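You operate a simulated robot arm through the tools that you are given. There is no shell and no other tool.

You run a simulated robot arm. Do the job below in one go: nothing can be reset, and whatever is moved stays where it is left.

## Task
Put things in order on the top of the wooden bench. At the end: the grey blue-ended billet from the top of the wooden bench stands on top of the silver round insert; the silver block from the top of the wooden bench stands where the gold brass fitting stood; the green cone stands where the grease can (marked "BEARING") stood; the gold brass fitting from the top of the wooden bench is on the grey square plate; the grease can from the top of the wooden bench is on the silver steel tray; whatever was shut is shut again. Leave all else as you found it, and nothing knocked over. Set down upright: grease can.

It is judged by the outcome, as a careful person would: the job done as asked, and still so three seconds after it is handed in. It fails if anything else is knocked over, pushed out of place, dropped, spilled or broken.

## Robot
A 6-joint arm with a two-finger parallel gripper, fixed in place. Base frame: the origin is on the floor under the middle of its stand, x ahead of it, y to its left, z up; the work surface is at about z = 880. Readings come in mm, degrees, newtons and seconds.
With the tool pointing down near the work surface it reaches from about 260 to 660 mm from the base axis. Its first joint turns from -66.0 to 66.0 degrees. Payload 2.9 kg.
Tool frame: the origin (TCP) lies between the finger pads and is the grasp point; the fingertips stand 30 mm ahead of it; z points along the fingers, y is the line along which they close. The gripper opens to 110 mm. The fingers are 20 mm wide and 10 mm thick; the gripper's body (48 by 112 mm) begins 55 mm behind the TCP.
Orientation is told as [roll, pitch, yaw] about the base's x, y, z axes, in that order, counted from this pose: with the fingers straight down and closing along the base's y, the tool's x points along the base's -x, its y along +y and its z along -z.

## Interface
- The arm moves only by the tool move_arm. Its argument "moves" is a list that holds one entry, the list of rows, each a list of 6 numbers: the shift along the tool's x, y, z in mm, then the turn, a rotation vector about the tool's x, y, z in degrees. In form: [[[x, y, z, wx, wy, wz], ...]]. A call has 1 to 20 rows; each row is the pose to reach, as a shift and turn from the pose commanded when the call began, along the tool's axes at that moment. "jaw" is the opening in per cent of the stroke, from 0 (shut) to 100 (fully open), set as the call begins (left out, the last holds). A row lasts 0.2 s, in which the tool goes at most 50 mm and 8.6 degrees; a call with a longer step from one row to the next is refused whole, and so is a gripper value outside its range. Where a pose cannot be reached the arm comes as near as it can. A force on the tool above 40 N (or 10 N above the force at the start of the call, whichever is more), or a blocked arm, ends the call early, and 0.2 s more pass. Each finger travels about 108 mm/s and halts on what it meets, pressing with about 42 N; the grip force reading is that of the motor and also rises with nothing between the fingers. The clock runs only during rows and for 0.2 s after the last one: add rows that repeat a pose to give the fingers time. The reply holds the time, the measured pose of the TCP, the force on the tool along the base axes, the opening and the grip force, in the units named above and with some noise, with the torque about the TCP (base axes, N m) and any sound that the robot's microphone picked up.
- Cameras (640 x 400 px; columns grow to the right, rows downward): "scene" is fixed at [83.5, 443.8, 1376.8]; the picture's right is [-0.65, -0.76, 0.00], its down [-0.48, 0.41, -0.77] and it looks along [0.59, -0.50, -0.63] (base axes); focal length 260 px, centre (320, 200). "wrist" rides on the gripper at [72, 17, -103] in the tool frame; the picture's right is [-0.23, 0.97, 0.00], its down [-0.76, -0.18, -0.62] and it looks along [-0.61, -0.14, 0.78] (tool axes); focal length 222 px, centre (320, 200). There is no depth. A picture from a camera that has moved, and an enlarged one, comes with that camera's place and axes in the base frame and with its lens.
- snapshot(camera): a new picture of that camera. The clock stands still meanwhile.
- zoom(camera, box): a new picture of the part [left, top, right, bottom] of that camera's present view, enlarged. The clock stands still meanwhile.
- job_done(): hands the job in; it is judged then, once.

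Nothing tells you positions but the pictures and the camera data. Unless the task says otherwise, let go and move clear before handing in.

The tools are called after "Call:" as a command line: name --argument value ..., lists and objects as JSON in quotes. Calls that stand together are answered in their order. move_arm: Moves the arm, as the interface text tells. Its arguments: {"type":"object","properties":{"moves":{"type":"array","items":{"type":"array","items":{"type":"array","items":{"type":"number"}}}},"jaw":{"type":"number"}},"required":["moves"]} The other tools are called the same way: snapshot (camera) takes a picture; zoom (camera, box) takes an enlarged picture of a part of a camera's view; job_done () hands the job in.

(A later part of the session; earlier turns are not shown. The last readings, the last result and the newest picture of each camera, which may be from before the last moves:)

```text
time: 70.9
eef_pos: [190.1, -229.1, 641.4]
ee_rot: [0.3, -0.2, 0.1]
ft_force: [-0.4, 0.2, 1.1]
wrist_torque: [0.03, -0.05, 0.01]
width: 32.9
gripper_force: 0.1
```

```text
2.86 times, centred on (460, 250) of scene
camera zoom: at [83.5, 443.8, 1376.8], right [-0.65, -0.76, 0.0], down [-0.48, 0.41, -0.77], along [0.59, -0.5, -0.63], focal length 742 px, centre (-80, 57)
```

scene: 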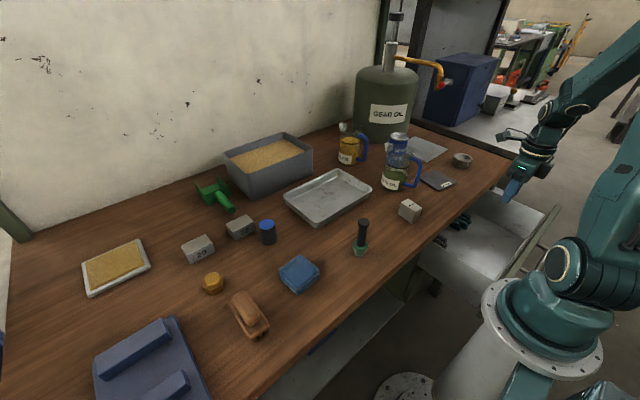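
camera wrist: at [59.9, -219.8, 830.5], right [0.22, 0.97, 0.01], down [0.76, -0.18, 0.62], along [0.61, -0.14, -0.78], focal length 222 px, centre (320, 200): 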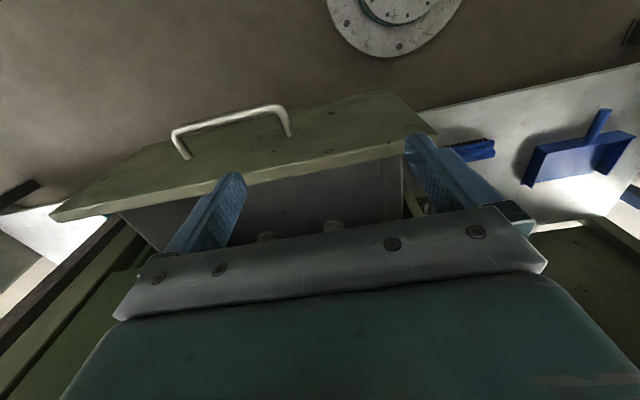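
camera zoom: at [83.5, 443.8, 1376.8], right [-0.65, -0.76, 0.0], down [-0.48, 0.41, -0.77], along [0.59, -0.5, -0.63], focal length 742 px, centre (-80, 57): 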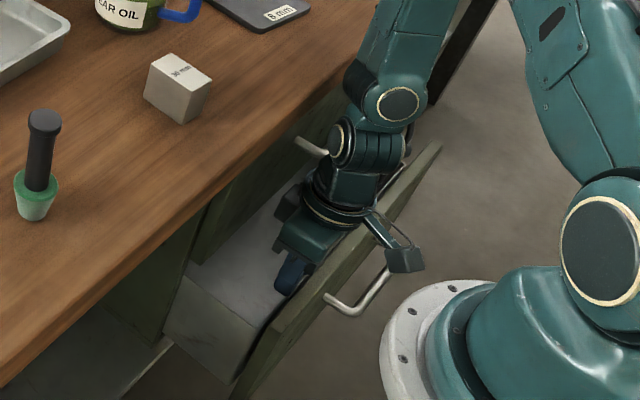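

Call:
move_arm --moves '[[[8, 0, 0, 0, 0, 0], [16, 0, 0, 0, 1, 0], [24, 0, 0, 0, 2, 0], [32, 0, 0, 0, 3, 0], [40, 0, 0, 0, 4, 0], [48, 0, 0, 0, 5, 0], [56, 0, 0, 0, 6, 0], [64, 0, 0, 0, 7, 0], [72, 0, 0, 0, 8, 0], [80, 0, 0, 0, 9, 0], [88, 0, 0, 0, 10, 0], [96, 0, 0, 0, 11, 0], [104, 0, 0, 0, 12, 0], [112, 0, 0, 0, 13, 0], [120, 0, 0, 0, 14, 0], [120, 0, 0, 0, 14, 0]]]'

Call:
zoom --camera "scene" --box '[380, 180, 540, 320]'

```text
time: 74.3
eef_pos: [69.0, -226.8, 642.6]
ee_rot: [0.3, 13.9, 0.3]
ft_force: [0.6, -0.1, 0.0]
wrist_torque: [0.03, -0.04, 0.0]
width: 33.0
gripper_force: 0.0
```

```text
2.86 times, centred on (460, 250) of scene
camera zoom: at [83.5, 443.8, 1376.8], right [-0.65, -0.76, 0.0], down [-0.48, 0.41, -0.77], along [0.59, -0.5, -0.63], focal length 742 px, centre (-80, 57)
```

zoom: 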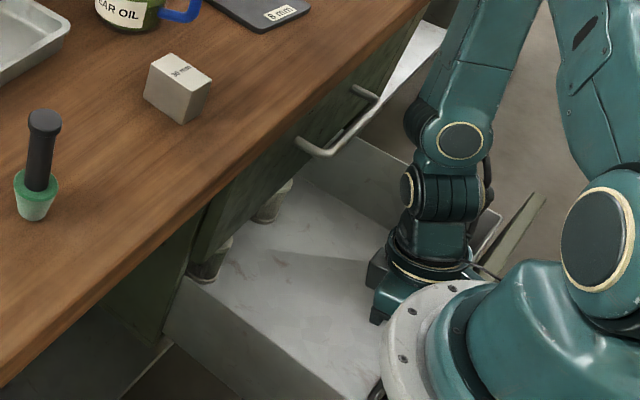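

Call:
move_arm --moves '[[[-8, 0, 0, 0, 0, 0], [-20, 0, -40, 0, -3, 0], [-30, 0, -80, 0, -7, 0], [-40, 0, -110, 0, -11, 0], [-50, 0, -120, 0, -14, 0], [-50, 0, -120, 0, -14, 0]]]' --jaw 100

Call:
snapshot --camera "wrist"

Call:
snapshot --camera "scene"

```text
time: 75.7
eef_pos: [146.5, -227.2, 747.0]
ee_rot: [0.4, -0.3, 0.3]
ft_force: [-0.1, 0.7, 0.5]
wrist_torque: [0.03, -0.03, 0.03]
width: 110.2
gripper_force: 0.0
```

```text
taken
camera wrist: at [72.7, -211.9, 848.8], right [0.22, 0.97, 0.01], down [0.76, -0.18, 0.62], along [0.61, -0.14, -0.78], focal length 222 px, centre (320, 200)
```

wrist: 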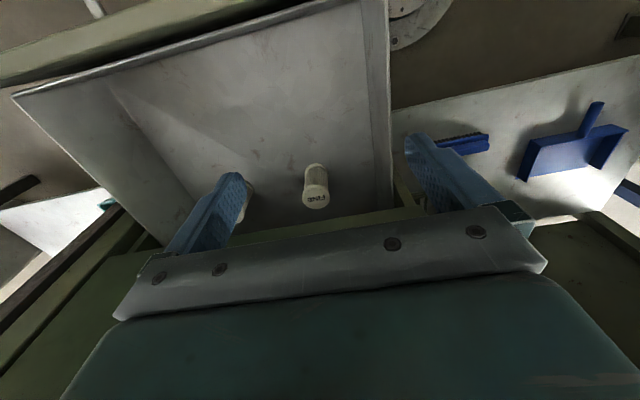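

```text
taken
```

scene: 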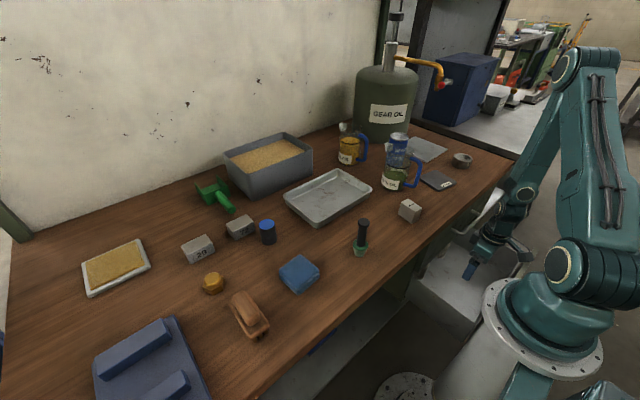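

Call:
zoom --camera "wrist" --box '[200, 120, 440, 270]'

Call:
zoom --camera "scene" --box '[400, 200, 528, 300]'

```text
2.67 times, centred on (320, 195) of wrist
camera zoom: at [72.7, -211.9, 848.8], right [0.22, 0.97, 0.01], down [0.76, -0.18, 0.62], along [0.61, -0.14, -0.78], focal length 592 px, centre (320, 213)
```

zoom: 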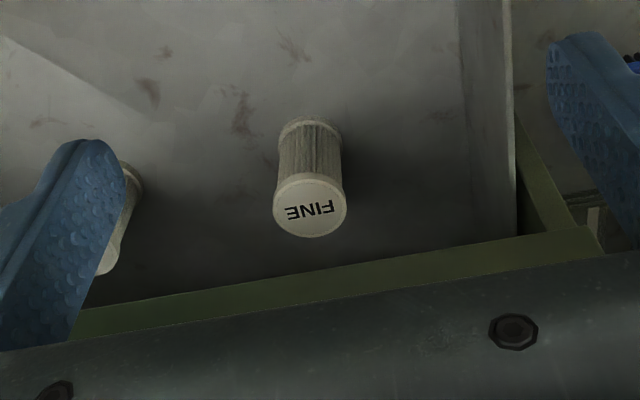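

```text
4.00 times, centred on (464, 250) of scene
camera zoom: at [83.5, 443.8, 1376.8], right [-0.65, -0.76, 0.0], down [-0.48, 0.41, -0.77], along [0.59, -0.5, -0.63], focal length 1040 px, centre (-256, 0)
```

zoom: 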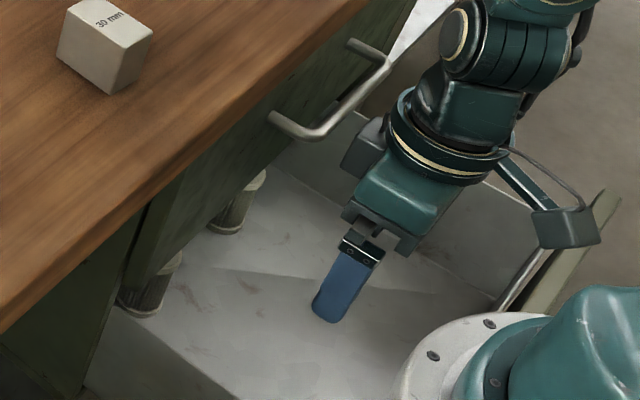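

The lower drawer holds filter cartridges ("FINE", ...). One low look to its back before closing.

Call:
move_arm --moves '[[[-18, 1, 10, 0, -4, 0], [-36, 2, 20, 0, -8, 0], [-54, 3, 30, 0, -13, 0], [-61, 4, 40, 0, -17, 0], [-61, 4, 48, 0, -20, 0], [-61, 4, 48, 0, -20, 0]]]'

Call:
snapshot --camera "wrist"

```text
time: 77.1
eef_pos: [206.3, -223.4, 698.1]
ee_rot: [0.2, -20.3, 0.1]
ft_force: [0.7, 0.0, 0.3]
wrist_torque: [0.0, 0.0, -0.02]
width: 109.7
gripper_force: 0.1
```

```text
taken
camera wrist: at [103.1, -207.5, 769.5], right [0.21, 0.97, 0.08], down [0.5, -0.18, 0.85], along [0.84, -0.14, -0.53], focal length 222 px, centre (320, 200)
```

wrist: 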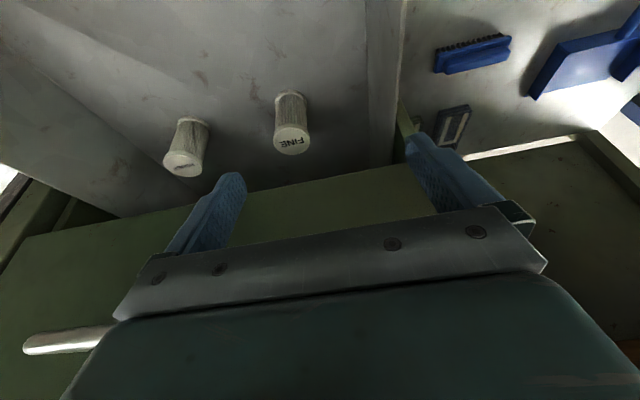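

Call:
move_arm --moves '[[[8, 0, 23, 0, 0, 0], [16, 0, 46, 0, 0, 0], [16, 0, 46, 0, 0, 0]]]'

Call:
snapshot --camera "wrist"

```text
time: 77.9
eef_pos: [208.7, -222.1, 650.3]
ee_rot: [0.3, -20.2, 0.1]
ft_force: [0.2, 0.1, 0.1]
wrist_torque: [0.03, -0.01, 0.0]
width: 109.8
gripper_force: 0.1
```

```text
taken
camera wrist: at [104.4, -206.9, 721.8], right [0.21, 0.97, 0.08], down [0.5, -0.18, 0.85], along [0.84, -0.14, -0.53], focal length 222 px, centre (320, 200)
```

wrist: 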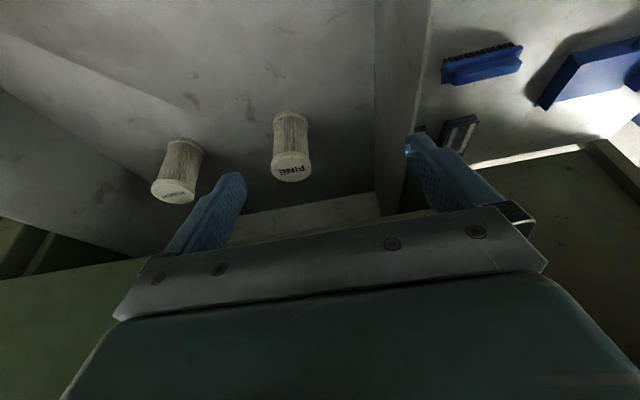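

Both drawers hold only decor (gloves, filters), so the "green cone" must be the green tapered piece on the bench. I'll shut this drawer again, first going over its front panel.

Call:
move_arm --moves '[[[-15.4, 0, -42.3, 0, 0, 0], [-19.7, 0, -83.3, 0, 6, 0], [-9.4, -3, -113.7, 0, 13, 0], [14.1, -6, -122.2, 0, 20, 0], [14.1, -6, -122.2, 0, 20, 0]]]' --jaw 0

Call:
move_arm --moves '[[[35, -2, 5, 0, 5, 0], [70, -4, 10, 0, 12, 0], [100, -6, 20, 0, 18, 0], [125, -6, 30, 0, 22, 0], [140, -6, 40, 0, 24, 0], [140, -6, 40, 0, 24, 0]]]'

Call:
snapshot --camera "wrist"

```text
time: 79.1
eef_pos: [152.2, -231.7, 759.6]
ee_rot: [0.2, -0.2, 0.2]
ft_force: [-0.4, -0.3, 0.2]
wrist_torque: [0.01, 0.03, -0.02]
width: 0.0
gripper_force: 37.7
```

```text
time: 80.5
eef_pos: [12.5, -236.9, 719.2]
ee_rot: [0.4, 23.9, 0.2]
ft_force: [-0.3, 0.1, 0.0]
wrist_torque: [0.04, 0.03, 0.01]
width: 0.0
gripper_force: 37.5
```

```text
taken
camera wrist: at [-11.7, -220.9, 842.4], right [0.2, 0.97, -0.09], down [0.95, -0.18, 0.26], along [0.24, -0.14, -0.96], focal length 222 px, centre (320, 200)
```

wrist: 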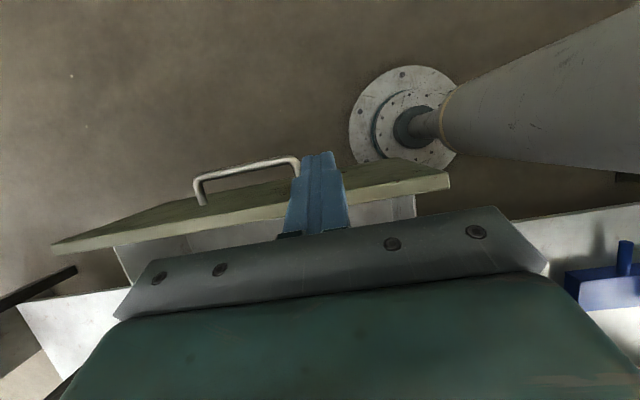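

Call:
move_arm --moves '[[[6.9, 5, 3, 0, 4, 0], [-4.9, 5, 29.5, 0, 4, 0], [-16.7, 5, 56, 0, 4, 0], [-28.5, 5, 82.5, 0, 4, 0], [-28.5, 5, 82.5, 0, 4, 0]]]'

Call:
snapshot --camera "wrist"

```text
time: 81.7
eef_pos: [5.3, -233.4, 632.3]
ee_rot: [0.2, 27.9, 0.3]
ft_force: [0.2, -0.3, 0.2]
wrist_torque: [0.01, 0.0, 0.0]
width: 0.0
gripper_force: 37.4
```

```text
taken
camera wrist: at [-10.1, -216.2, 756.6], right [0.2, 0.97, -0.1], down [0.97, -0.18, 0.19], along [0.17, -0.14, -0.98], focal length 222 px, centre (320, 200)
```

wrist: 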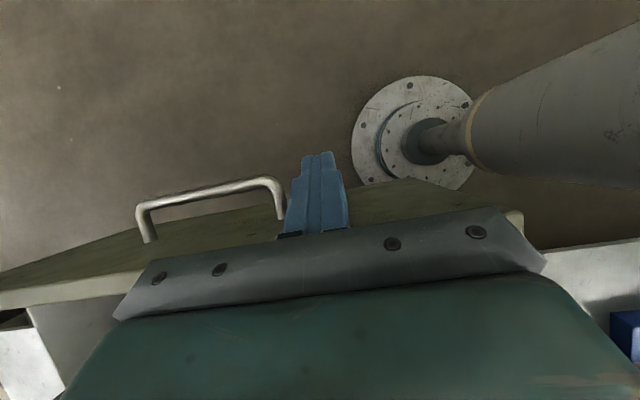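

Call:
move_arm --moves '[[[-7.9, 0, -4.2, 0, 0, 0], [-15.9, 0, -8.4, 0, -1.5, 0], [-23.8, 0, -12.7, 0, -3, 0], [-31.8, 0, -16.9, 0, -4.5, 0], [-39.7, 0, -21.1, 0, -6, 0], [-47.7, 0, -25.3, 0, -7.5, 0], [-55.6, 0, -29.5, 0, -9, 0], [-63.6, 0, -33.8, 0, -11, 0], [-71.5, 0, -38, 0, -13, 0], [-79.5, 0, -42.2, 0, -15, 0], [-87.4, 0, -46.4, 0, -17, 0], [-95.4, 0, -50.7, 0, -19, 0], [-103.3, 0, -54.9, 0, -21, 0], [-103.3, 0, -54.9, 0, -21, 0]]]'

```text
time: 84.7
eef_pos: [122.2, -232.1, 631.8]
ee_rot: [0.4, 6.8, 0.2]
ft_force: [0.9, 0.2, -0.5]
wrist_torque: [-0.02, 0.02, 0.01]
width: 0.0
gripper_force: 37.6
```

Call:
move_arm --moves '[[[5, 8, 0.6, 0, 0, 0], [5, 20, 0.6, 0, 0, 0], [-3, 20, -0.4, 0, -1, 0], [-11.9, 20, -1.4, 0, -2, 0], [-20.9, 20, -2.5, 0, -3, 0], [-29.8, 20, -3.5, 0, -4.5, 0], [-38.7, 20, -4.6, 0, -6, 0], [-47.7, 20, -5.7, 0, -7.5, 0], [-56.6, 20, -6.7, 0, -9, 0], [-65.5, 20, -7.8, 0, -10.5, 0], [-74.5, 20, -8.9, 0, -12, 0], [-83.4, 20, -9.9, 0, -13, 0], [-83.4, 20, -9.9, 0, -13, 0]]]'

Call:
zoom --camera "scene" --box '[390, 180, 550, 320]'

```text
time: 87.5
eef_pos: [206.5, -210.2, 633.8]
ee_rot: [0.2, -6.2, 0.2]
ft_force: [-0.4, 0.4, -2.0]
wrist_torque: [0.01, -0.02, 0.01]
width: 0.0
gripper_force: 37.5
```

```text
2.86 times, centred on (470, 250) of scene
camera zoom: at [83.5, 443.8, 1376.8], right [-0.65, -0.76, 0.0], down [-0.48, 0.41, -0.77], along [0.59, -0.5, -0.63], focal length 742 px, centre (-109, 57)
```

zoom: 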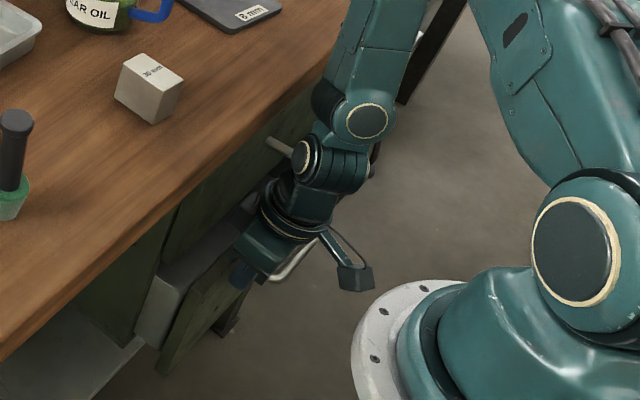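

Call:
move_arm --moves '[[[-2, 0, 0.2, 0, -2, 0], [-5, 0, 0.5, 0, -4, 0], [-8, 0, 0.9, 0, -6, 0], [-11, 0, 1.2, 0, -8, 0], [-14, 0, 1.5, 0, -10, 0], [-17.5, 0, 1.9, 0, -12, 0], [-21, 0, 2.3, 0, -14, 0], [-24.5, 0, 2.7, 0, -16, 0], [-28, 0, 3, 0, -18, 0], [-30, 0, 3.3, 0, -19, 0], [-31, 0, 3.4, 0, -19, 0], [-32, 0, 3.5, 0, -19, 0], [-33, 0, 3.6, 0, -19, 0], [-33, 0, 3.6, 0, -19, 0]]]'

Call:
zoom --camera "scene" --box '[390, 180, 550, 320]'

```text
time: 90.5
eef_pos: [238.4, -208.9, 632.9]
ee_rot: [0.3, -25.1, 0.1]
ft_force: [-0.4, -1.0, -0.2]
wrist_torque: [0.0, 0.03, -0.03]
width: 0.0
gripper_force: 37.6
```

```text
2.86 times, centred on (470, 250) of scene
camera zoom: at [83.5, 443.8, 1376.8], right [-0.65, -0.76, 0.0], down [-0.48, 0.41, -0.77], along [0.59, -0.5, -0.63], focal length 742 px, centre (-109, 57)
```

zoom: 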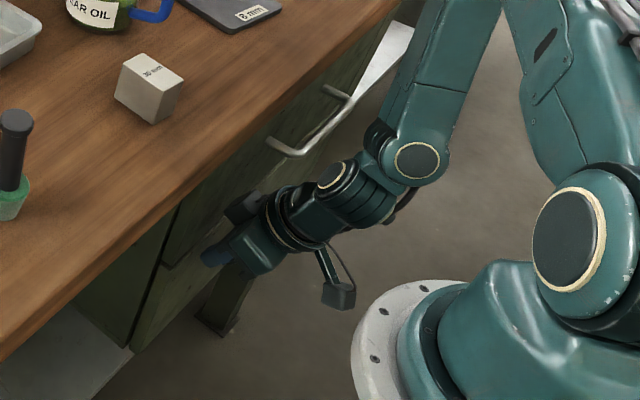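

Call:
move_arm --moves '[[[-0.9, 0, 0.4, 0, 0, 0], [-1.8, 0, 0.8, 0, 0, 0], [-2.7, 0, 1.3, 0, 0, 0], [-3.6, 0, 1.7, 0, 0, 0], [-4.5, 0, 2.1, 0, 0, 0]]]'

```text
time: 91.7
eef_pos: [241.1, -209.5, 630.9]
ee_rot: [0.2, -24.7, 0.2]
ft_force: [-33.7, -7.5, 12.0]
wrist_torque: [0.03, 0.53, -0.16]
width: 0.1
gripper_force: 37.6
```

Both drawers are firmly shut again. I'm retreating upward, then I'll check under the left part of the bench too.

Call:
move_arm --moves '[[[7.3, 0, -3.3, 0, 0, 0], [-0.4, 0, -43.9, 0, 4, 0], [-12.8, 0, -87.7, 0, 8, 0], [-27.1, 0, -130.6, 0, 10, 0], [-41.4, 0, -173.6, 0, 12, 0], [-57.4, 0, -215.8, 0, 16, 0], [-76.2, 0, -256.6, 0, 20, 0], [-95.1, 0, -297.5, 0, 24.7, 0], [-95.1, 0, -297.5, 0, 24.7, 0]]]'

Call:
move_arm --moves '[[[-10, 45, -15, 0, 0, 0], [-20, 90, -30, 0, 0, 0], [-30, 135, -45, 0, 0, 0], [-40, 180, -60, 0, 0, 0], [-50, 225, -60, 0, 0, 0], [-60, 270, -60, 0, 0, 0], [-60, 315, -60, 0, 0, 0], [-55, 360, -60, 0, 0, 0], [-50, 405, -60, 0, 0, 0], [-50, 430, -60, 0, 0, 0], [-50, 430, -60, 0, 0, 0]]]' --jaw 100

Call:
snapshot --camera "wrist"

Call:
snapshot --camera "scene"

```text
time: 93.7
eef_pos: [203.4, -211.4, 943.7]
ee_rot: [0.2, -0.4, 0.2]
ft_force: [-0.2, 0.1, -0.4]
wrist_torque: [0.01, 0.01, -0.01]
width: 0.0
gripper_force: 37.8
```

```text
time: 96.1
eef_pos: [251.1, 217.6, 1006.0]
ee_rot: [0.3, -0.4, 0.2]
ft_force: [-0.1, -0.4, 0.1]
wrist_torque: [0.01, 0.03, 0.02]
width: 110.1
gripper_force: 0.0
```

```text
taken
camera wrist: at [176.9, 234.8, 1107.4], right [0.22, 0.97, 0.01], down [0.76, -0.18, 0.63], along [0.61, -0.14, -0.78], focal length 222 px, centre (320, 200)
```

wrist: 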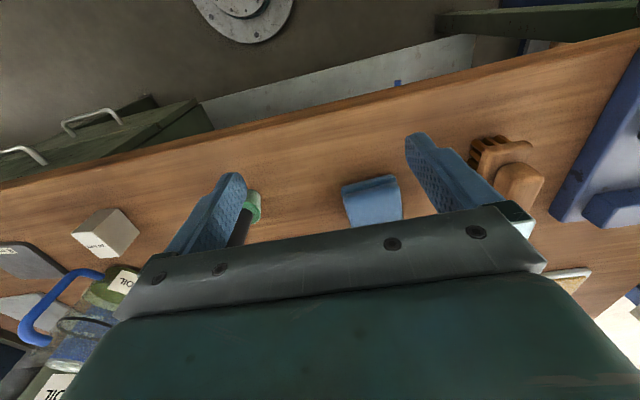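

```text
taken
```

scene: 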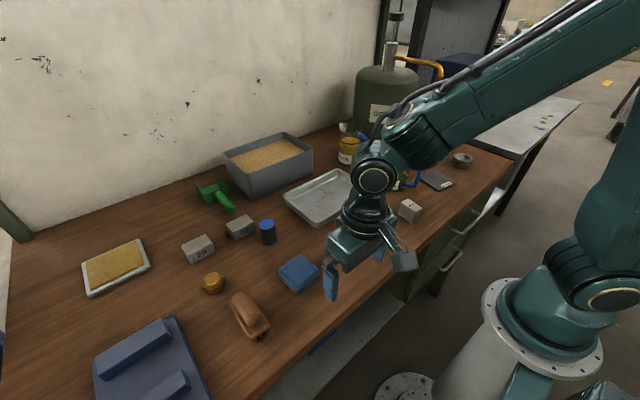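

Nothing else under the bench's left part, so the green cone is the black-handled taper. Now I'll measure objects carefully from above, starting with the can/jug region.

Call:
move_arm --moves '[[[-20, -35, -20, 0, 0, 0], [-40, -70, -40, 0, 0, 0], [-60, -105, -60, 0, 0, 0], [-80, -140, -80, 0, 0, 0], [-100, -175, -100, 0, 0, 0], [-115, -212, -120, 0, 0, 0], [-125, -255, -135, 0, 0, 0], [-135, -300, -145, 0, 0, 0], [-145, -345, -150, 0, 0, 0], [-155, -385, -160, 0, 0, 0], [-155, -385, -160, 0, 0, 0]]]'

Call:
snapshot --camera "wrist"

Call:
zoom --camera "wrist" --box '[120, 0, 440, 200]'

```text
time: 98.5
eef_pos: [407.3, -167.7, 1164.3]
ee_rot: [0.3, -0.4, 0.2]
ft_force: [0.5, -1.0, 0.0]
wrist_torque: [-0.01, 0.03, 0.02]
width: 110.0
gripper_force: 0.1
```

```text
taken
camera wrist: at [334.5, -152.2, 1266.3], right [0.22, 0.97, 0.01], down [0.76, -0.18, 0.63], along [0.61, -0.14, -0.78], focal length 222 px, centre (320, 200)
```

wrist: 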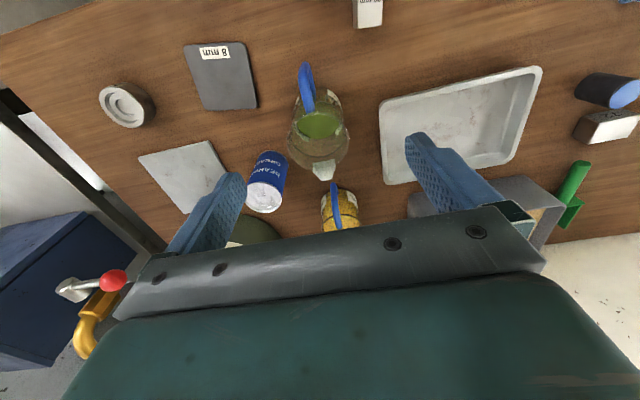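

```text
2.00 times, centred on (280, 100) of wrist
camera zoom: at [334.5, -152.2, 1266.3], right [0.22, 0.97, 0.01], down [0.76, -0.18, 0.63], along [0.61, -0.14, -0.78], focal length 444 px, centre (400, 400)
```

zoom: 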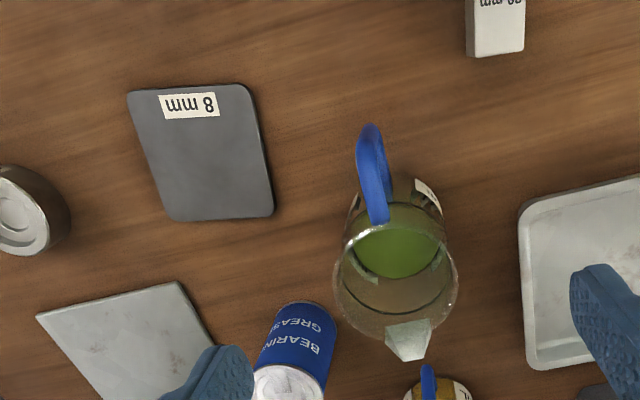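

I have good estimates for can (530,−292), jug (455,−188), plate centre (368,−312) and tray (x 453–618, y −81…147). Next a closer look at the insert.

Call:
move_arm --moves '[[[20, -37, 10, 0, 0, 0], [40, -75, 20, 0, 0, 0], [62, -112, 30, 0, 0, 0], [84, -150, 42, 0, 0, 0], [105, -187, 54, 0, 0, 0], [126, -225, 64, 0, 0, 0], [147, -262, 74, 0, 0.4, 0], [147, -262, 74, 0, 0.4, 0]]]'

Call:
snapshot --camera "wrist"

Call:
zoom --camera "wrist" --box '[240, 120, 400, 220]'

```text
time: 100.3
eef_pos: [261.1, -429.8, 1089.6]
ee_rot: [0.2, 0.0, 0.3]
ft_force: [0.3, -0.3, -0.5]
wrist_torque: [0.04, -0.01, 0.0]
width: 110.0
gripper_force: 0.0
```

```text
taken
camera wrist: at [188.7, -413.1, 1191.1], right [0.22, 0.97, 0.0], down [0.76, -0.18, 0.62], along [0.61, -0.14, -0.78], focal length 222 px, centre (320, 200)
```

wrist: 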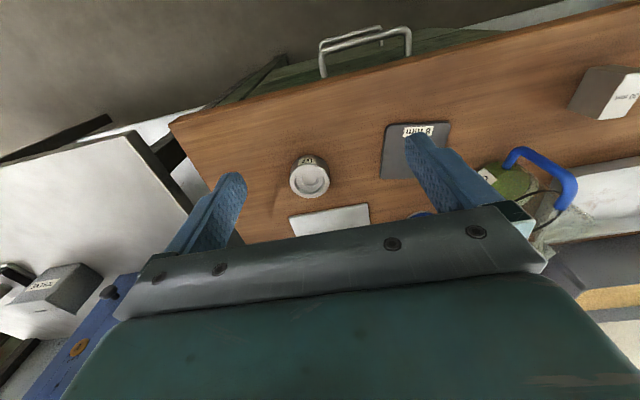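

```text
4.00 times, centred on (320, 170) of wrist
camera zoom: at [188.7, -413.1, 1191.1], right [0.22, 0.97, 0.0], down [0.76, -0.18, 0.62], along [0.61, -0.14, -0.78], focal length 888 px, centre (320, 320)
```

zoom: 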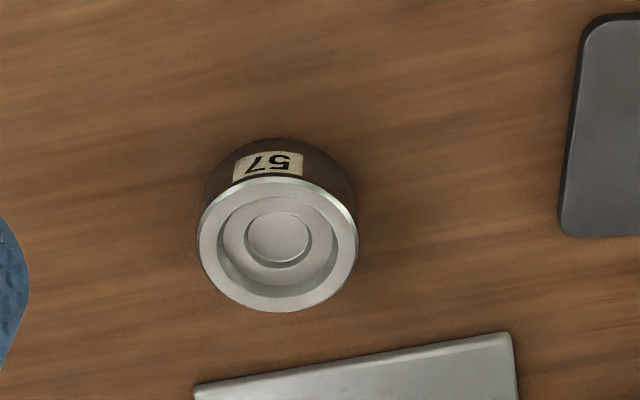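

The insert: centre ≈(370,−472), top z≈908, outer Ø≈61, recess Ø≈46. Now over to the left to measure billet and brass fitting.

Call:
move_arm --moves '[[[-7, 45, -3, 0, 0, 0], [-14, 90, -6, 0, 0, 0], [-21, 135, -9, 0, 0, 0], [-28, 180, -12, 0, 0, 0], [-35, 225, -12, 0, 0, 0], [-42, 270, -12, 0, 0, 0], [-49, 315, -12, 0, 0, 0], [-56, 360, -12, 0, 0, 0], [-63, 405, -12, 0, 0, 0], [-70, 450, -12, 0, 0, 0], [-77, 495, -12, 0, 0, 0], [-84, 540, -12, 0, 0, 0], [-91, 585, -12, 0, 0, 0], [-98, 630, -12, 0, 0, 0], [-105, 672, -10, 0, 0, 0], [-111, 713, -8, 0, 0, 0], [-111, 713, -8, 0, 0, 0]]]'

Call:
snapshot --camera "wrist"

Call:
zoom --camera "wrist" --box '[250, 100, 410, 200]'

Call:
zoom --camera "wrist" --box '[360, 80, 520, 180]'

```text
time: 103.9
eef_pos: [367.9, 282.8, 1098.3]
ee_rot: [0.4, 0.0, 0.1]
ft_force: [0.3, -0.2, 0.4]
wrist_torque: [-0.01, -0.02, 0.04]
width: 110.1
gripper_force: 0.1
```

```text
taken
camera wrist: at [295.8, 298.6, 1200.8], right [0.22, 0.97, 0.0], down [0.76, -0.18, 0.62], along [0.61, -0.14, -0.78], focal length 222 px, centre (320, 200)
```

wrist: 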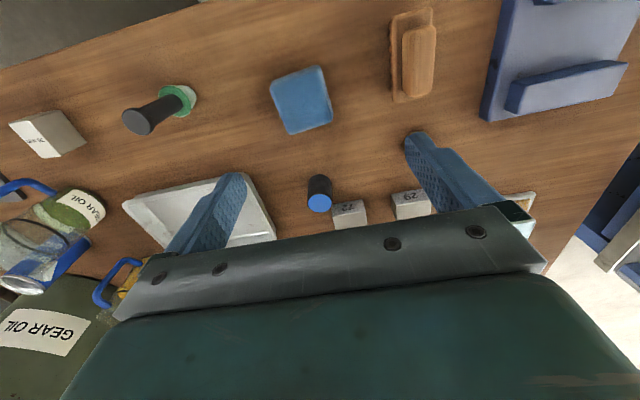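

```text
4.00 times, centred on (330, 150) of wrist
camera zoom: at [295.8, 298.6, 1200.8], right [0.22, 0.97, 0.0], down [0.76, -0.18, 0.62], along [0.61, -0.14, -0.78], focal length 888 px, centre (280, 400)
```

zoom: 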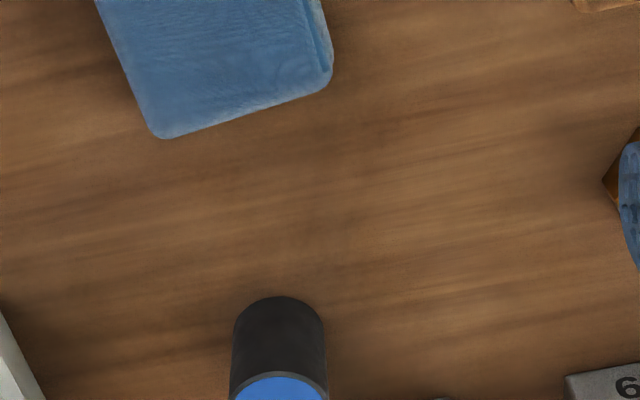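

```text
4.00 times, centred on (440, 130) of wrist
camera zoom: at [295.8, 298.6, 1200.8], right [0.22, 0.97, 0.0], down [0.76, -0.18, 0.62], along [0.61, -0.14, -0.78], focal length 888 px, centre (-160, 480)
```

zoom: 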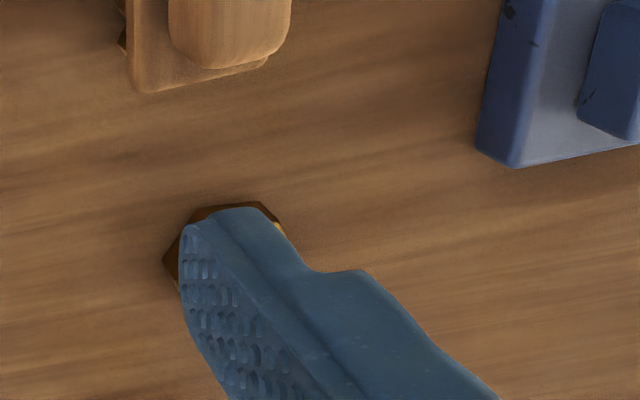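

Call:
move_arm --moves '[[[0, 0, 0, 0, 0, 0], [0, 0, 0, 0, 0, 0], [0, 0, 0, 0, 0, 0]]]' --jaw 0

Call:
zoom --camera "wrist" --box '[240, 140, 400, 240]'

Call:
zoom --camera "wrist" --box '[360, 80, 520, 180]'

Call:
zoom --camera "wrist" --box '[0, 60, 240, 210]'

```text
time: 104.7
eef_pos: [369.2, 282.1, 1099.3]
ee_rot: [0.3, 0.0, 0.2]
ft_force: [-0.2, -0.4, -0.2]
wrist_torque: [0.04, 0.02, 0.0]
width: 0.0
gripper_force: 37.4
```

```text
4.00 times, centred on (320, 190) of wrist
camera zoom: at [295.7, 298.0, 1200.9], right [0.22, 0.97, 0.0], down [0.76, -0.18, 0.62], along [0.61, -0.14, -0.78], focal length 888 px, centre (320, 240)
```

zoom: 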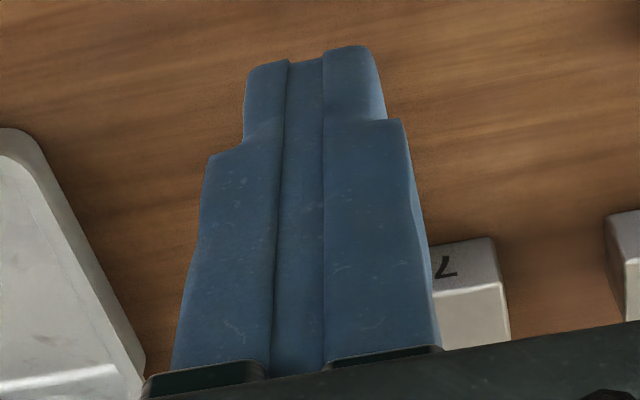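

```text
4.00 times, centred on (440, 130) of wrist
camera zoom: at [295.7, 298.0, 1200.9], right [0.22, 0.97, 0.0], down [0.76, -0.18, 0.62], along [0.61, -0.14, -0.78], focal length 888 px, centre (-160, 480)
```

zoom: 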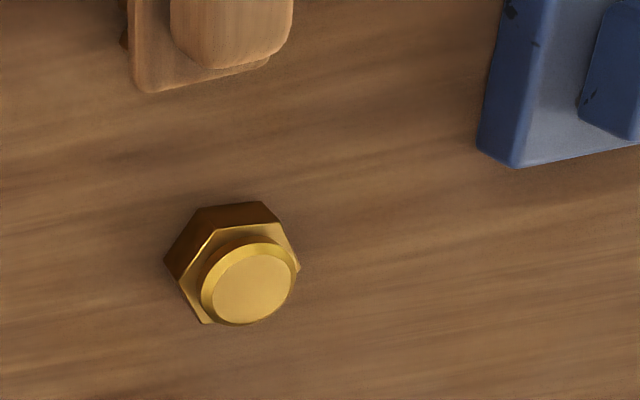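

```text
2.67 times, centred on (120, 135) of wrist
camera zoom: at [295.7, 298.0, 1200.9], right [0.22, 0.97, 0.0], down [0.76, -0.18, 0.62], along [0.61, -0.14, -0.78], focal length 592 px, centre (853, 373)
```

zoom: 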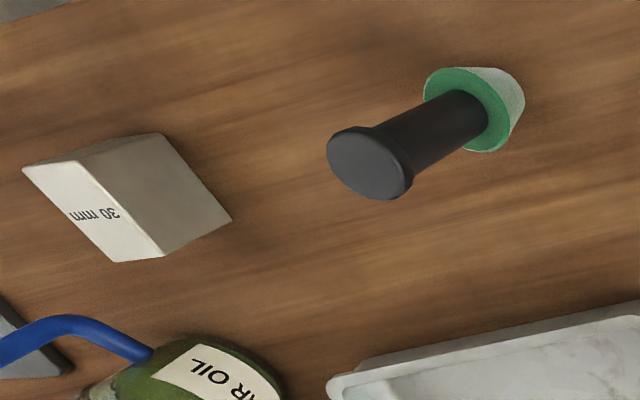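

Measured: brass fitting centre ≈(472,408), hex about 39 mm across flats, total height ≈30 mm; 30 mm block centre ≈(328,−95), 48×30×42 mm, turned ≈−6°; billet ≈(510.5,247), Ø39×53; cone axis ≈(327.5,111.5). Now a closer look at the can.

Call:
move_arm --moves '[[[-5, -46, 0, 0, 0, 0], [-10, -92, 0, 0, 0, 0], [-15, -138, 0, 0, 0, 0], [-20, -184, 0, 0, 0, 0], [-25, -230, 0, 0, 0, 0], [-30, -276, 0, 0, 0, 0], [-35, -322, 0, 0, 0, 0], [-40, -368, 0, 0, 0, 0], [-45, -414, 0, 0, 0, 0], [-50, -460, 5, 0, 0, 0], [-55, -506, 10, 0, 0, 0], [-60, -552, 14, 0, 0, 0], [-60, -552, 14, 0, 0, 0]]]' --jaw 100

Call:
snapshot --camera "wrist"

Call:
zoom --camera "wrist" --box '[220, 90, 440, 228]'

```text
time: 107.5
eef_pos: [433.1, -270.4, 1084.5]
ee_rot: [0.3, 0.0, 0.2]
ft_force: [0.1, 0.4, 1.0]
wrist_torque: [0.03, 0.01, -0.02]
width: 109.9
gripper_force: 0.0
```

```text
taken
camera wrist: at [360.7, -253.8, 1186.4], right [0.22, 0.97, 0.0], down [0.76, -0.18, 0.62], along [0.61, -0.14, -0.78], focal length 222 px, centre (320, 200)
```

wrist: 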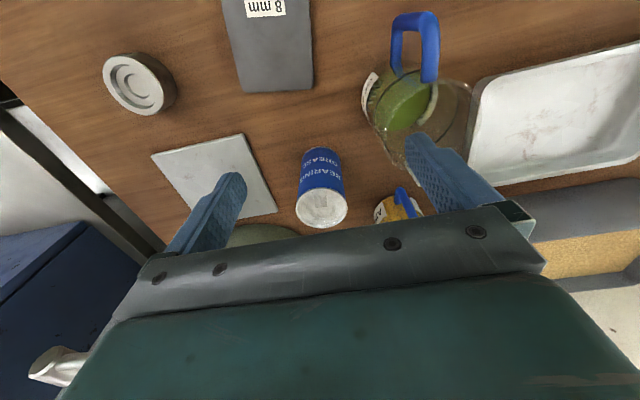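

```text
2.90 times, centred on (330, 159) of wrist
camera zoom: at [360.7, -253.8, 1186.4], right [0.22, 0.97, 0.0], down [0.76, -0.18, 0.62], along [0.61, -0.14, -0.78], focal length 644 px, centre (291, 319)
```

zoom: 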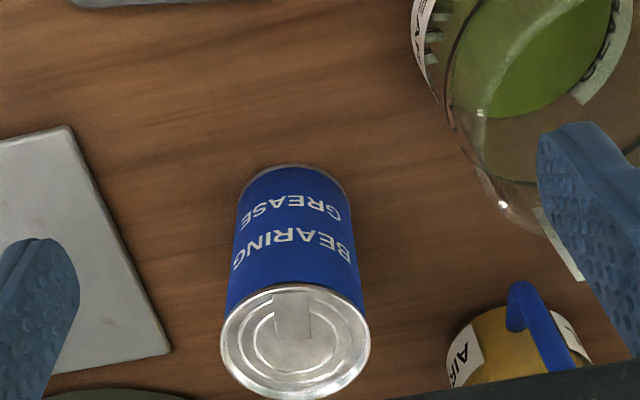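

The can is centred at ≈(531,−292.6), Ø61, height ≈103. I'll go over it and descend with the jaw open.

Call:
move_arm --moves '[[[-35, -8, 5, 0, 0, 0], [-70, -16, 15, 0, 0, 0], [-98, -22.5, 25, 0, 0, 0], [-98, -22.5, 60, 0, 0, 0], [-98, -22.5, 95, 0, 0, 0], [-98, -22.5, 125, 0, 0, 0], [-98, -22.5, 146, 0, 0, 0], [-98, -22.5, 146, 0, 0, 0]]]' --jaw 100

Call:
snapshot --camera "scene"

Call:
snapshot --camera "wrist"

```text
time: 109.3
eef_pos: [530.1, -290.4, 936.5]
ee_rot: [0.3, 0.0, 0.2]
ft_force: [0.3, 0.0, -0.1]
wrist_torque: [-0.04, 0.0, 0.03]
width: 110.3
gripper_force: 0.1
```

```text
taken
```

scene: 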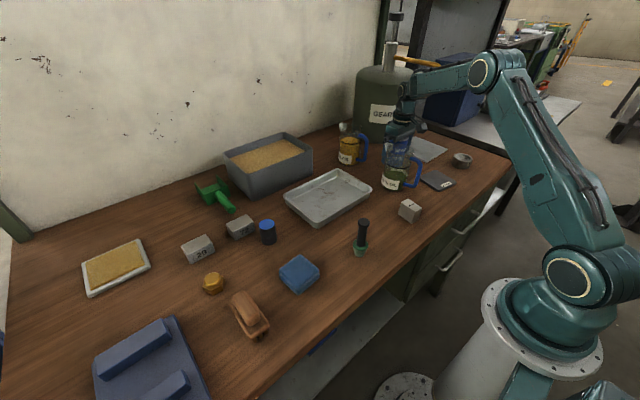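

```text
taken
camera wrist: at [457.7, -273.4, 1038.5], right [0.22, 0.97, 0.0], down [0.76, -0.18, 0.62], along [0.61, -0.14, -0.78], focal length 222 px, centre (320, 200)
```

wrist: 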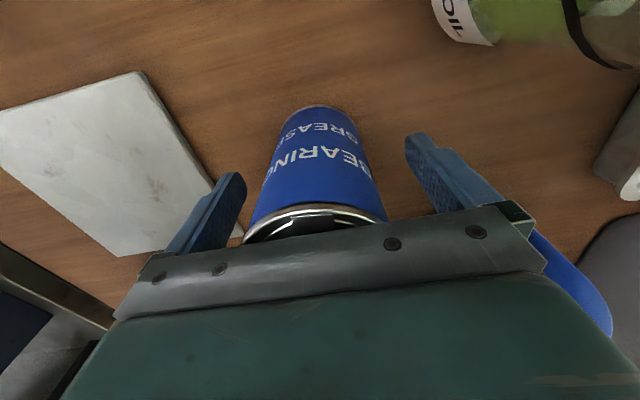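

The can sits centred between the fingers; closing the jaw.

Call:
move_arm --moves '[[[0, 0, 0, 0, 0, 0], [0, 0, 0, 0, 0, 0], [0, 0, 0, 0, 0, 0], [0, 0, 0, 0, 0, 0]]]' --jaw 0

```text
time: 110.3
eef_pos: [531.1, -290.6, 936.5]
ee_rot: [0.2, 0.1, 0.3]
ft_force: [0.3, -0.6, 0.7]
wrist_torque: [-0.13, -0.05, 0.05]
width: 59.3
gripper_force: 41.9
```

Call:
move_arm --moves '[[[0, 0, -10, 0, 0, 0], [0, 0, -30, 0, 0, 0], [0, 0, -55, 0, 0, 0], [0, 0, -80, 0, 0, 0], [0, 0, -105, 0, 0, 0], [-5, 15, -120, 0, 0, 0], [-12, 40, -130, 0, 0, 0], [-15, 70, -138, 0, 0, 0], [-15, 105, -145, 0, 0, 0], [-15, 140, -148, 0, 0, 0], [-12, 180, -148, 0, 0, 0], [-8, 220, -145, 0, 0, 0], [-3, 260, -140, 0, 0, 0], [0, 300, -130, 0, 0, 0], [-2, 322, -120, 0, 0, 0], [-2, 322, -120, 0, 0, 0]]]'

Call:
snapshot --camera "scene"

Call:
snapshot --camera "wrist"

```text
time: 113.7
eef_pos: [526.9, 31.8, 1058.4]
ee_rot: [0.3, 0.1, 0.2]
ft_force: [-1.6, -0.7, -2.9]
wrist_torque: [0.0, -0.01, 0.01]
width: 59.0
gripper_force: 41.9
```

```text
taken
```

scene: 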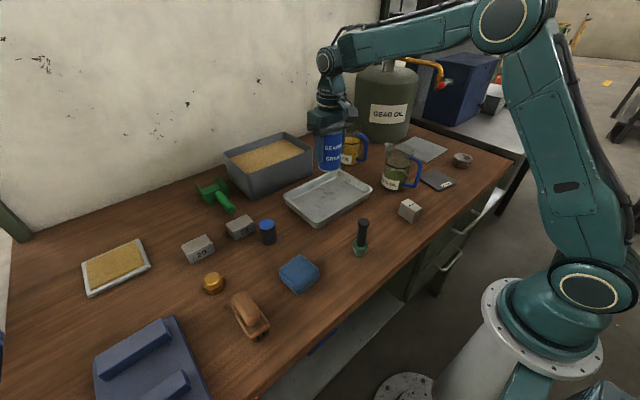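

```text
taken
camera wrist: at [454.9, 48.1, 1160.9], right [0.22, 0.97, 0.0], down [0.76, -0.18, 0.62], along [0.61, -0.14, -0.78], focal length 222 px, centre (320, 200)
```

wrist: 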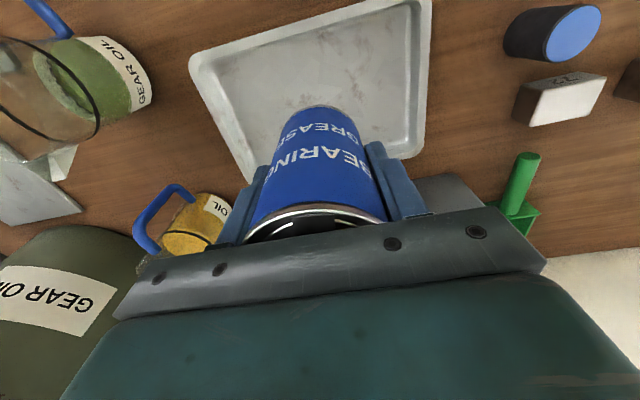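

The can is carried upright over the tray. Lowering toward the tray floor.

Call:
move_arm --moves '[[[-2, -3, 30, 0, 0, 0], [-3, -3, 65, 0, 0, 0], [-3, -3, 95, 0, 0, 0], [-3, -3, 110, 0, 0, 0], [-3, -3, 114, 0, 0, 0], [-3, -3, 114, 0, 0, 0]]]'

Call:
move_arm --moves '[[[0, 0, 1, 0, 0, 0], [0, 0, 2, 0, 0, 0], [0, 0, 2, 0, 0, 0]]]'

```text
time: 115.1
eef_pos: [532.2, 30.3, 943.4]
ee_rot: [0.2, -0.1, 0.2]
ft_force: [0.2, -0.2, -4.6]
wrist_torque: [0.02, -0.03, -0.01]
width: 58.9
gripper_force: 41.9
```

```text
time: 115.9
eef_pos: [533.4, 29.9, 942.3]
ee_rot: [0.2, 0.0, 0.2]
ft_force: [0.4, 0.4, -3.2]
wrist_torque: [-0.05, 0.0, -0.02]
width: 59.1
gripper_force: 42.0
```

Call:
move_arm --moves '[[[0, 0, 1, 0, 0, 0], [0, 0, 2, 0, 0, 0], [0, 0, 2, 0, 0, 0]]]'

Call:
zoom --camera "scene" --box '[280, 130, 408, 230]'

```text
time: 116.7
eef_pos: [533.7, 29.9, 941.0]
ee_rot: [0.3, 0.0, 0.2]
ft_force: [-4.1, 2.1, 9.5]
wrist_torque: [-0.28, 0.28, -0.07]
width: 59.1
gripper_force: 42.1
```

```text
4.00 times, centred on (344, 180) of scene
camera zoom: at [83.2, 443.8, 1376.8], right [-0.65, -0.76, 0.0], down [-0.48, 0.41, -0.77], along [0.59, -0.5, -0.63], focal length 1040 px, centre (224, 280)
```

zoom: 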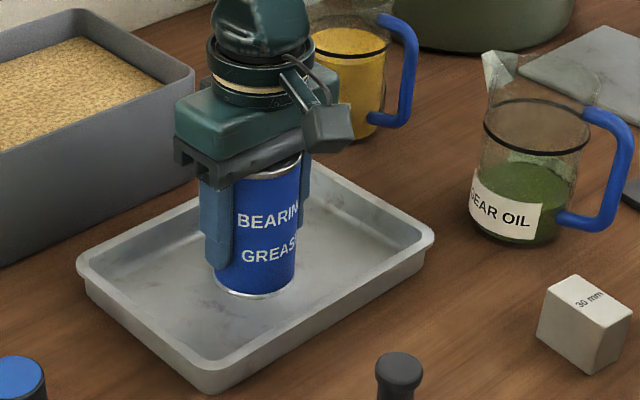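

The can touches the tray floor (≈10 N). Releasing and rising.

Call:
move_arm --moves '[[[0, 0, -0.5, 0, 0, 0], [0, 0, -0.5, 0, 0, 0], [0, 0, -0.5, 0, 0, 0]]]' --jaw 90

Call:
move_arm --moves '[[[0, 0, -30, 0, 0, 0], [0, 0, -70, 0, 0, 0], [0, 0, -110, 0, 0, 0], [20, 0, -140, 0, 0, 0], [20, 0, -140, 0, 0, 0]]]'

Call:
snapshot --camera "scene"

```text
time: 117.5
eef_pos: [534.0, 31.1, 941.1]
ee_rot: [0.3, 0.0, 0.3]
ft_force: [-0.1, 0.2, -0.1]
wrist_torque: [0.0, 0.01, -0.02]
width: 98.8
gripper_force: 0.2
```

```text
time: 118.7
eef_pos: [512.7, 27.8, 1078.7]
ee_rot: [0.3, 0.0, 0.3]
ft_force: [-0.3, -0.9, 0.2]
wrist_torque: [0.0, 0.0, -0.03]
width: 98.8
gripper_force: 0.1
```

```text
taken
```

scene: 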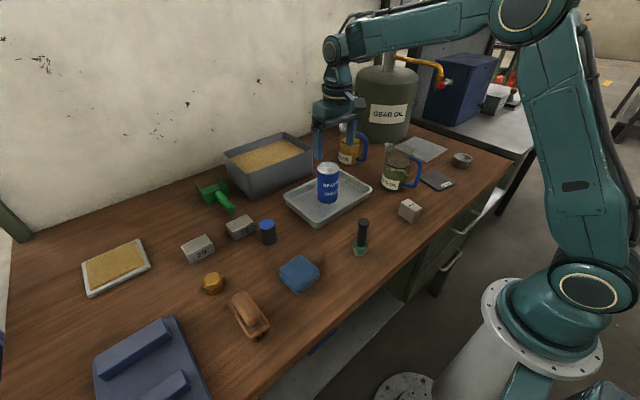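

The can stands upright on the tray. Now to the green cone: moving above it for a look.

Call:
move_arm --moves '[[[40, 17, -10, 0, 0, 0], [80, 34, -10, 0, 0, 0], [120, 51, -10, 0, 0, 0], [160, 70, -10, 0, 0, 0], [185, 84, -10, 0, 0, 0], [185, 84, -10, 0, 0, 0]]]' --jaw 60

Call:
snapshot --camera "wrist"

Call:
zoom --camera "wrist" --box '[240, 40, 400, 140]'

```text
time: 120.1
eef_pos: [328.8, 112.8, 1091.8]
ee_rot: [0.2, 0.0, 0.2]
ft_force: [-0.3, 0.1, 0.1]
wrist_torque: [0.02, 0.02, -0.03]
width: 66.1
gripper_force: 0.0
```

```text
taken
camera wrist: at [255.5, 128.8, 1193.5], right [0.22, 0.97, 0.0], down [0.76, -0.18, 0.62], along [0.61, -0.14, -0.78], focal length 222 px, centre (320, 200)
```

wrist: 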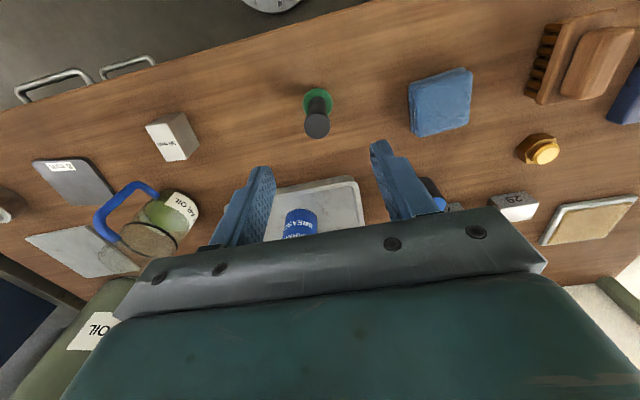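

```text
4.00 times, centred on (320, 90) of wrist
camera zoom: at [255.5, 128.8, 1193.5], right [0.22, 0.97, 0.0], down [0.76, -0.18, 0.62], along [0.61, -0.14, -0.78], focal length 888 px, centre (320, 640)
```

zoom: 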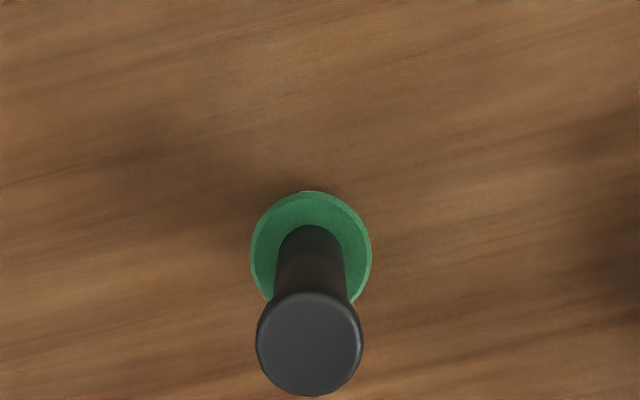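

Call:
move_arm --moves '[[[0, -3, 40, 0, 0, 0], [0, -3, 80, 0, 0, 0], [0, -3, 115, 0, 0, 0], [0, -3, 139, 0, 0, 0], [0, -3, 139, 0, 0, 0]]]'

Call:
snapshot --camera "wrist"

Call:
zoom --camera "scene" --box '[320, 190, 400, 270]'

```text
time: 121.3
eef_pos: [330.3, 108.7, 954.0]
ee_rot: [0.3, 0.0, 0.2]
ft_force: [-0.7, 0.2, -0.5]
wrist_torque: [-0.02, -0.03, 0.01]
width: 65.9
gripper_force: 0.2
```

```text
taken
camera wrist: at [256.6, 125.9, 1055.7], right [0.22, 0.97, 0.0], down [0.76, -0.18, 0.62], along [0.61, -0.14, -0.78], focal length 222 px, centre (320, 200)
```

wrist: 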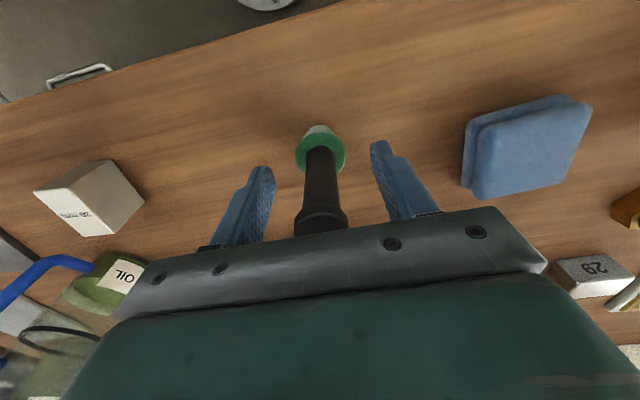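

```text
5.00 times, centred on (360, 230) of scene
camera zoom: at [83.5, 443.8, 1376.8], right [-0.65, -0.76, 0.0], down [-0.48, 0.41, -0.77], along [0.59, -0.5, -0.63], focal length 1299 px, centre (120, 50)
```

zoom: 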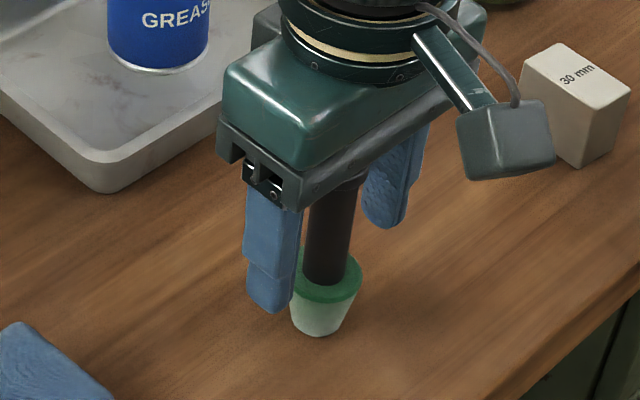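

Call:
move_arm --moves '[[[0, 0, 0, 0, 0, 0], [0, 0, 0, 0, 0, 0], [0, 0, 0, 0, 0, 0], [0, 0, 0, 0, 0, 0]]]' --jaw 0

Call:
move_arm --moves '[[[0, 0, -10, 0, 0, 0], [0, 0, -40, 0, 0, 0], [0, 0, -80, 0, 0, 0], [0, 0, -110, 0, 0, 0], [0, 0, -120, 0, 0, 0]]]'

Call:
snapshot --camera "wrist"

Call:
zoom --camera "scene" --box '[310, 130, 438, 210]'

```text
time: 122.3
eef_pos: [329.2, 110.0, 952.8]
ee_rot: [0.4, -0.1, 0.3]
ft_force: [-0.2, -0.4, 0.0]
wrist_torque: [-0.01, -0.05, -0.01]
width: 24.0
gripper_force: 41.6
```

```text
time: 123.5
eef_pos: [328.4, 109.7, 1072.8]
ee_rot: [0.3, 0.0, 0.1]
ft_force: [-0.3, 0.3, -1.4]
wrist_torque: [0.01, -0.01, -0.03]
width: 23.9
gripper_force: 42.3
```

```text
taken
camera wrist: at [255.9, 125.8, 1176.1], right [0.22, 0.97, 0.0], down [0.76, -0.18, 0.62], along [0.61, -0.14, -0.78], focal length 222 px, centre (320, 200)
```

wrist: 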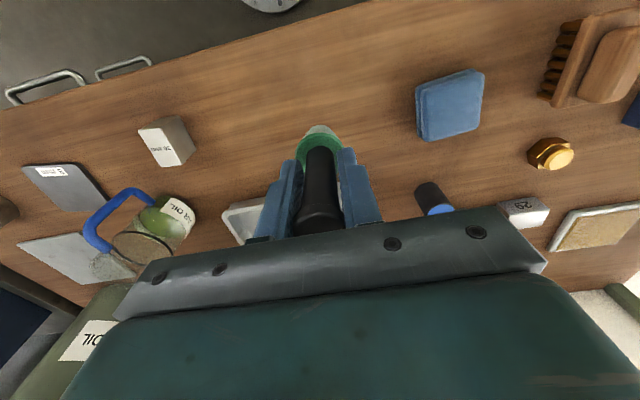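

```text
5.00 times, centred on (374, 170) of scene
camera zoom: at [83.5, 443.8, 1376.8], right [-0.65, -0.76, 0.0], down [-0.48, 0.41, -0.77], along [0.59, -0.5, -0.63], focal length 1299 px, centre (50, 350)
```

zoom: 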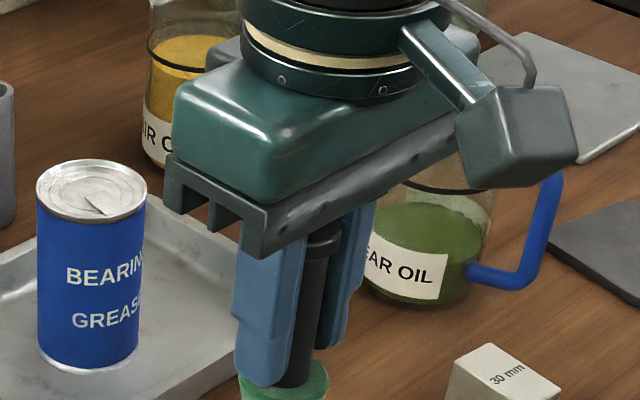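

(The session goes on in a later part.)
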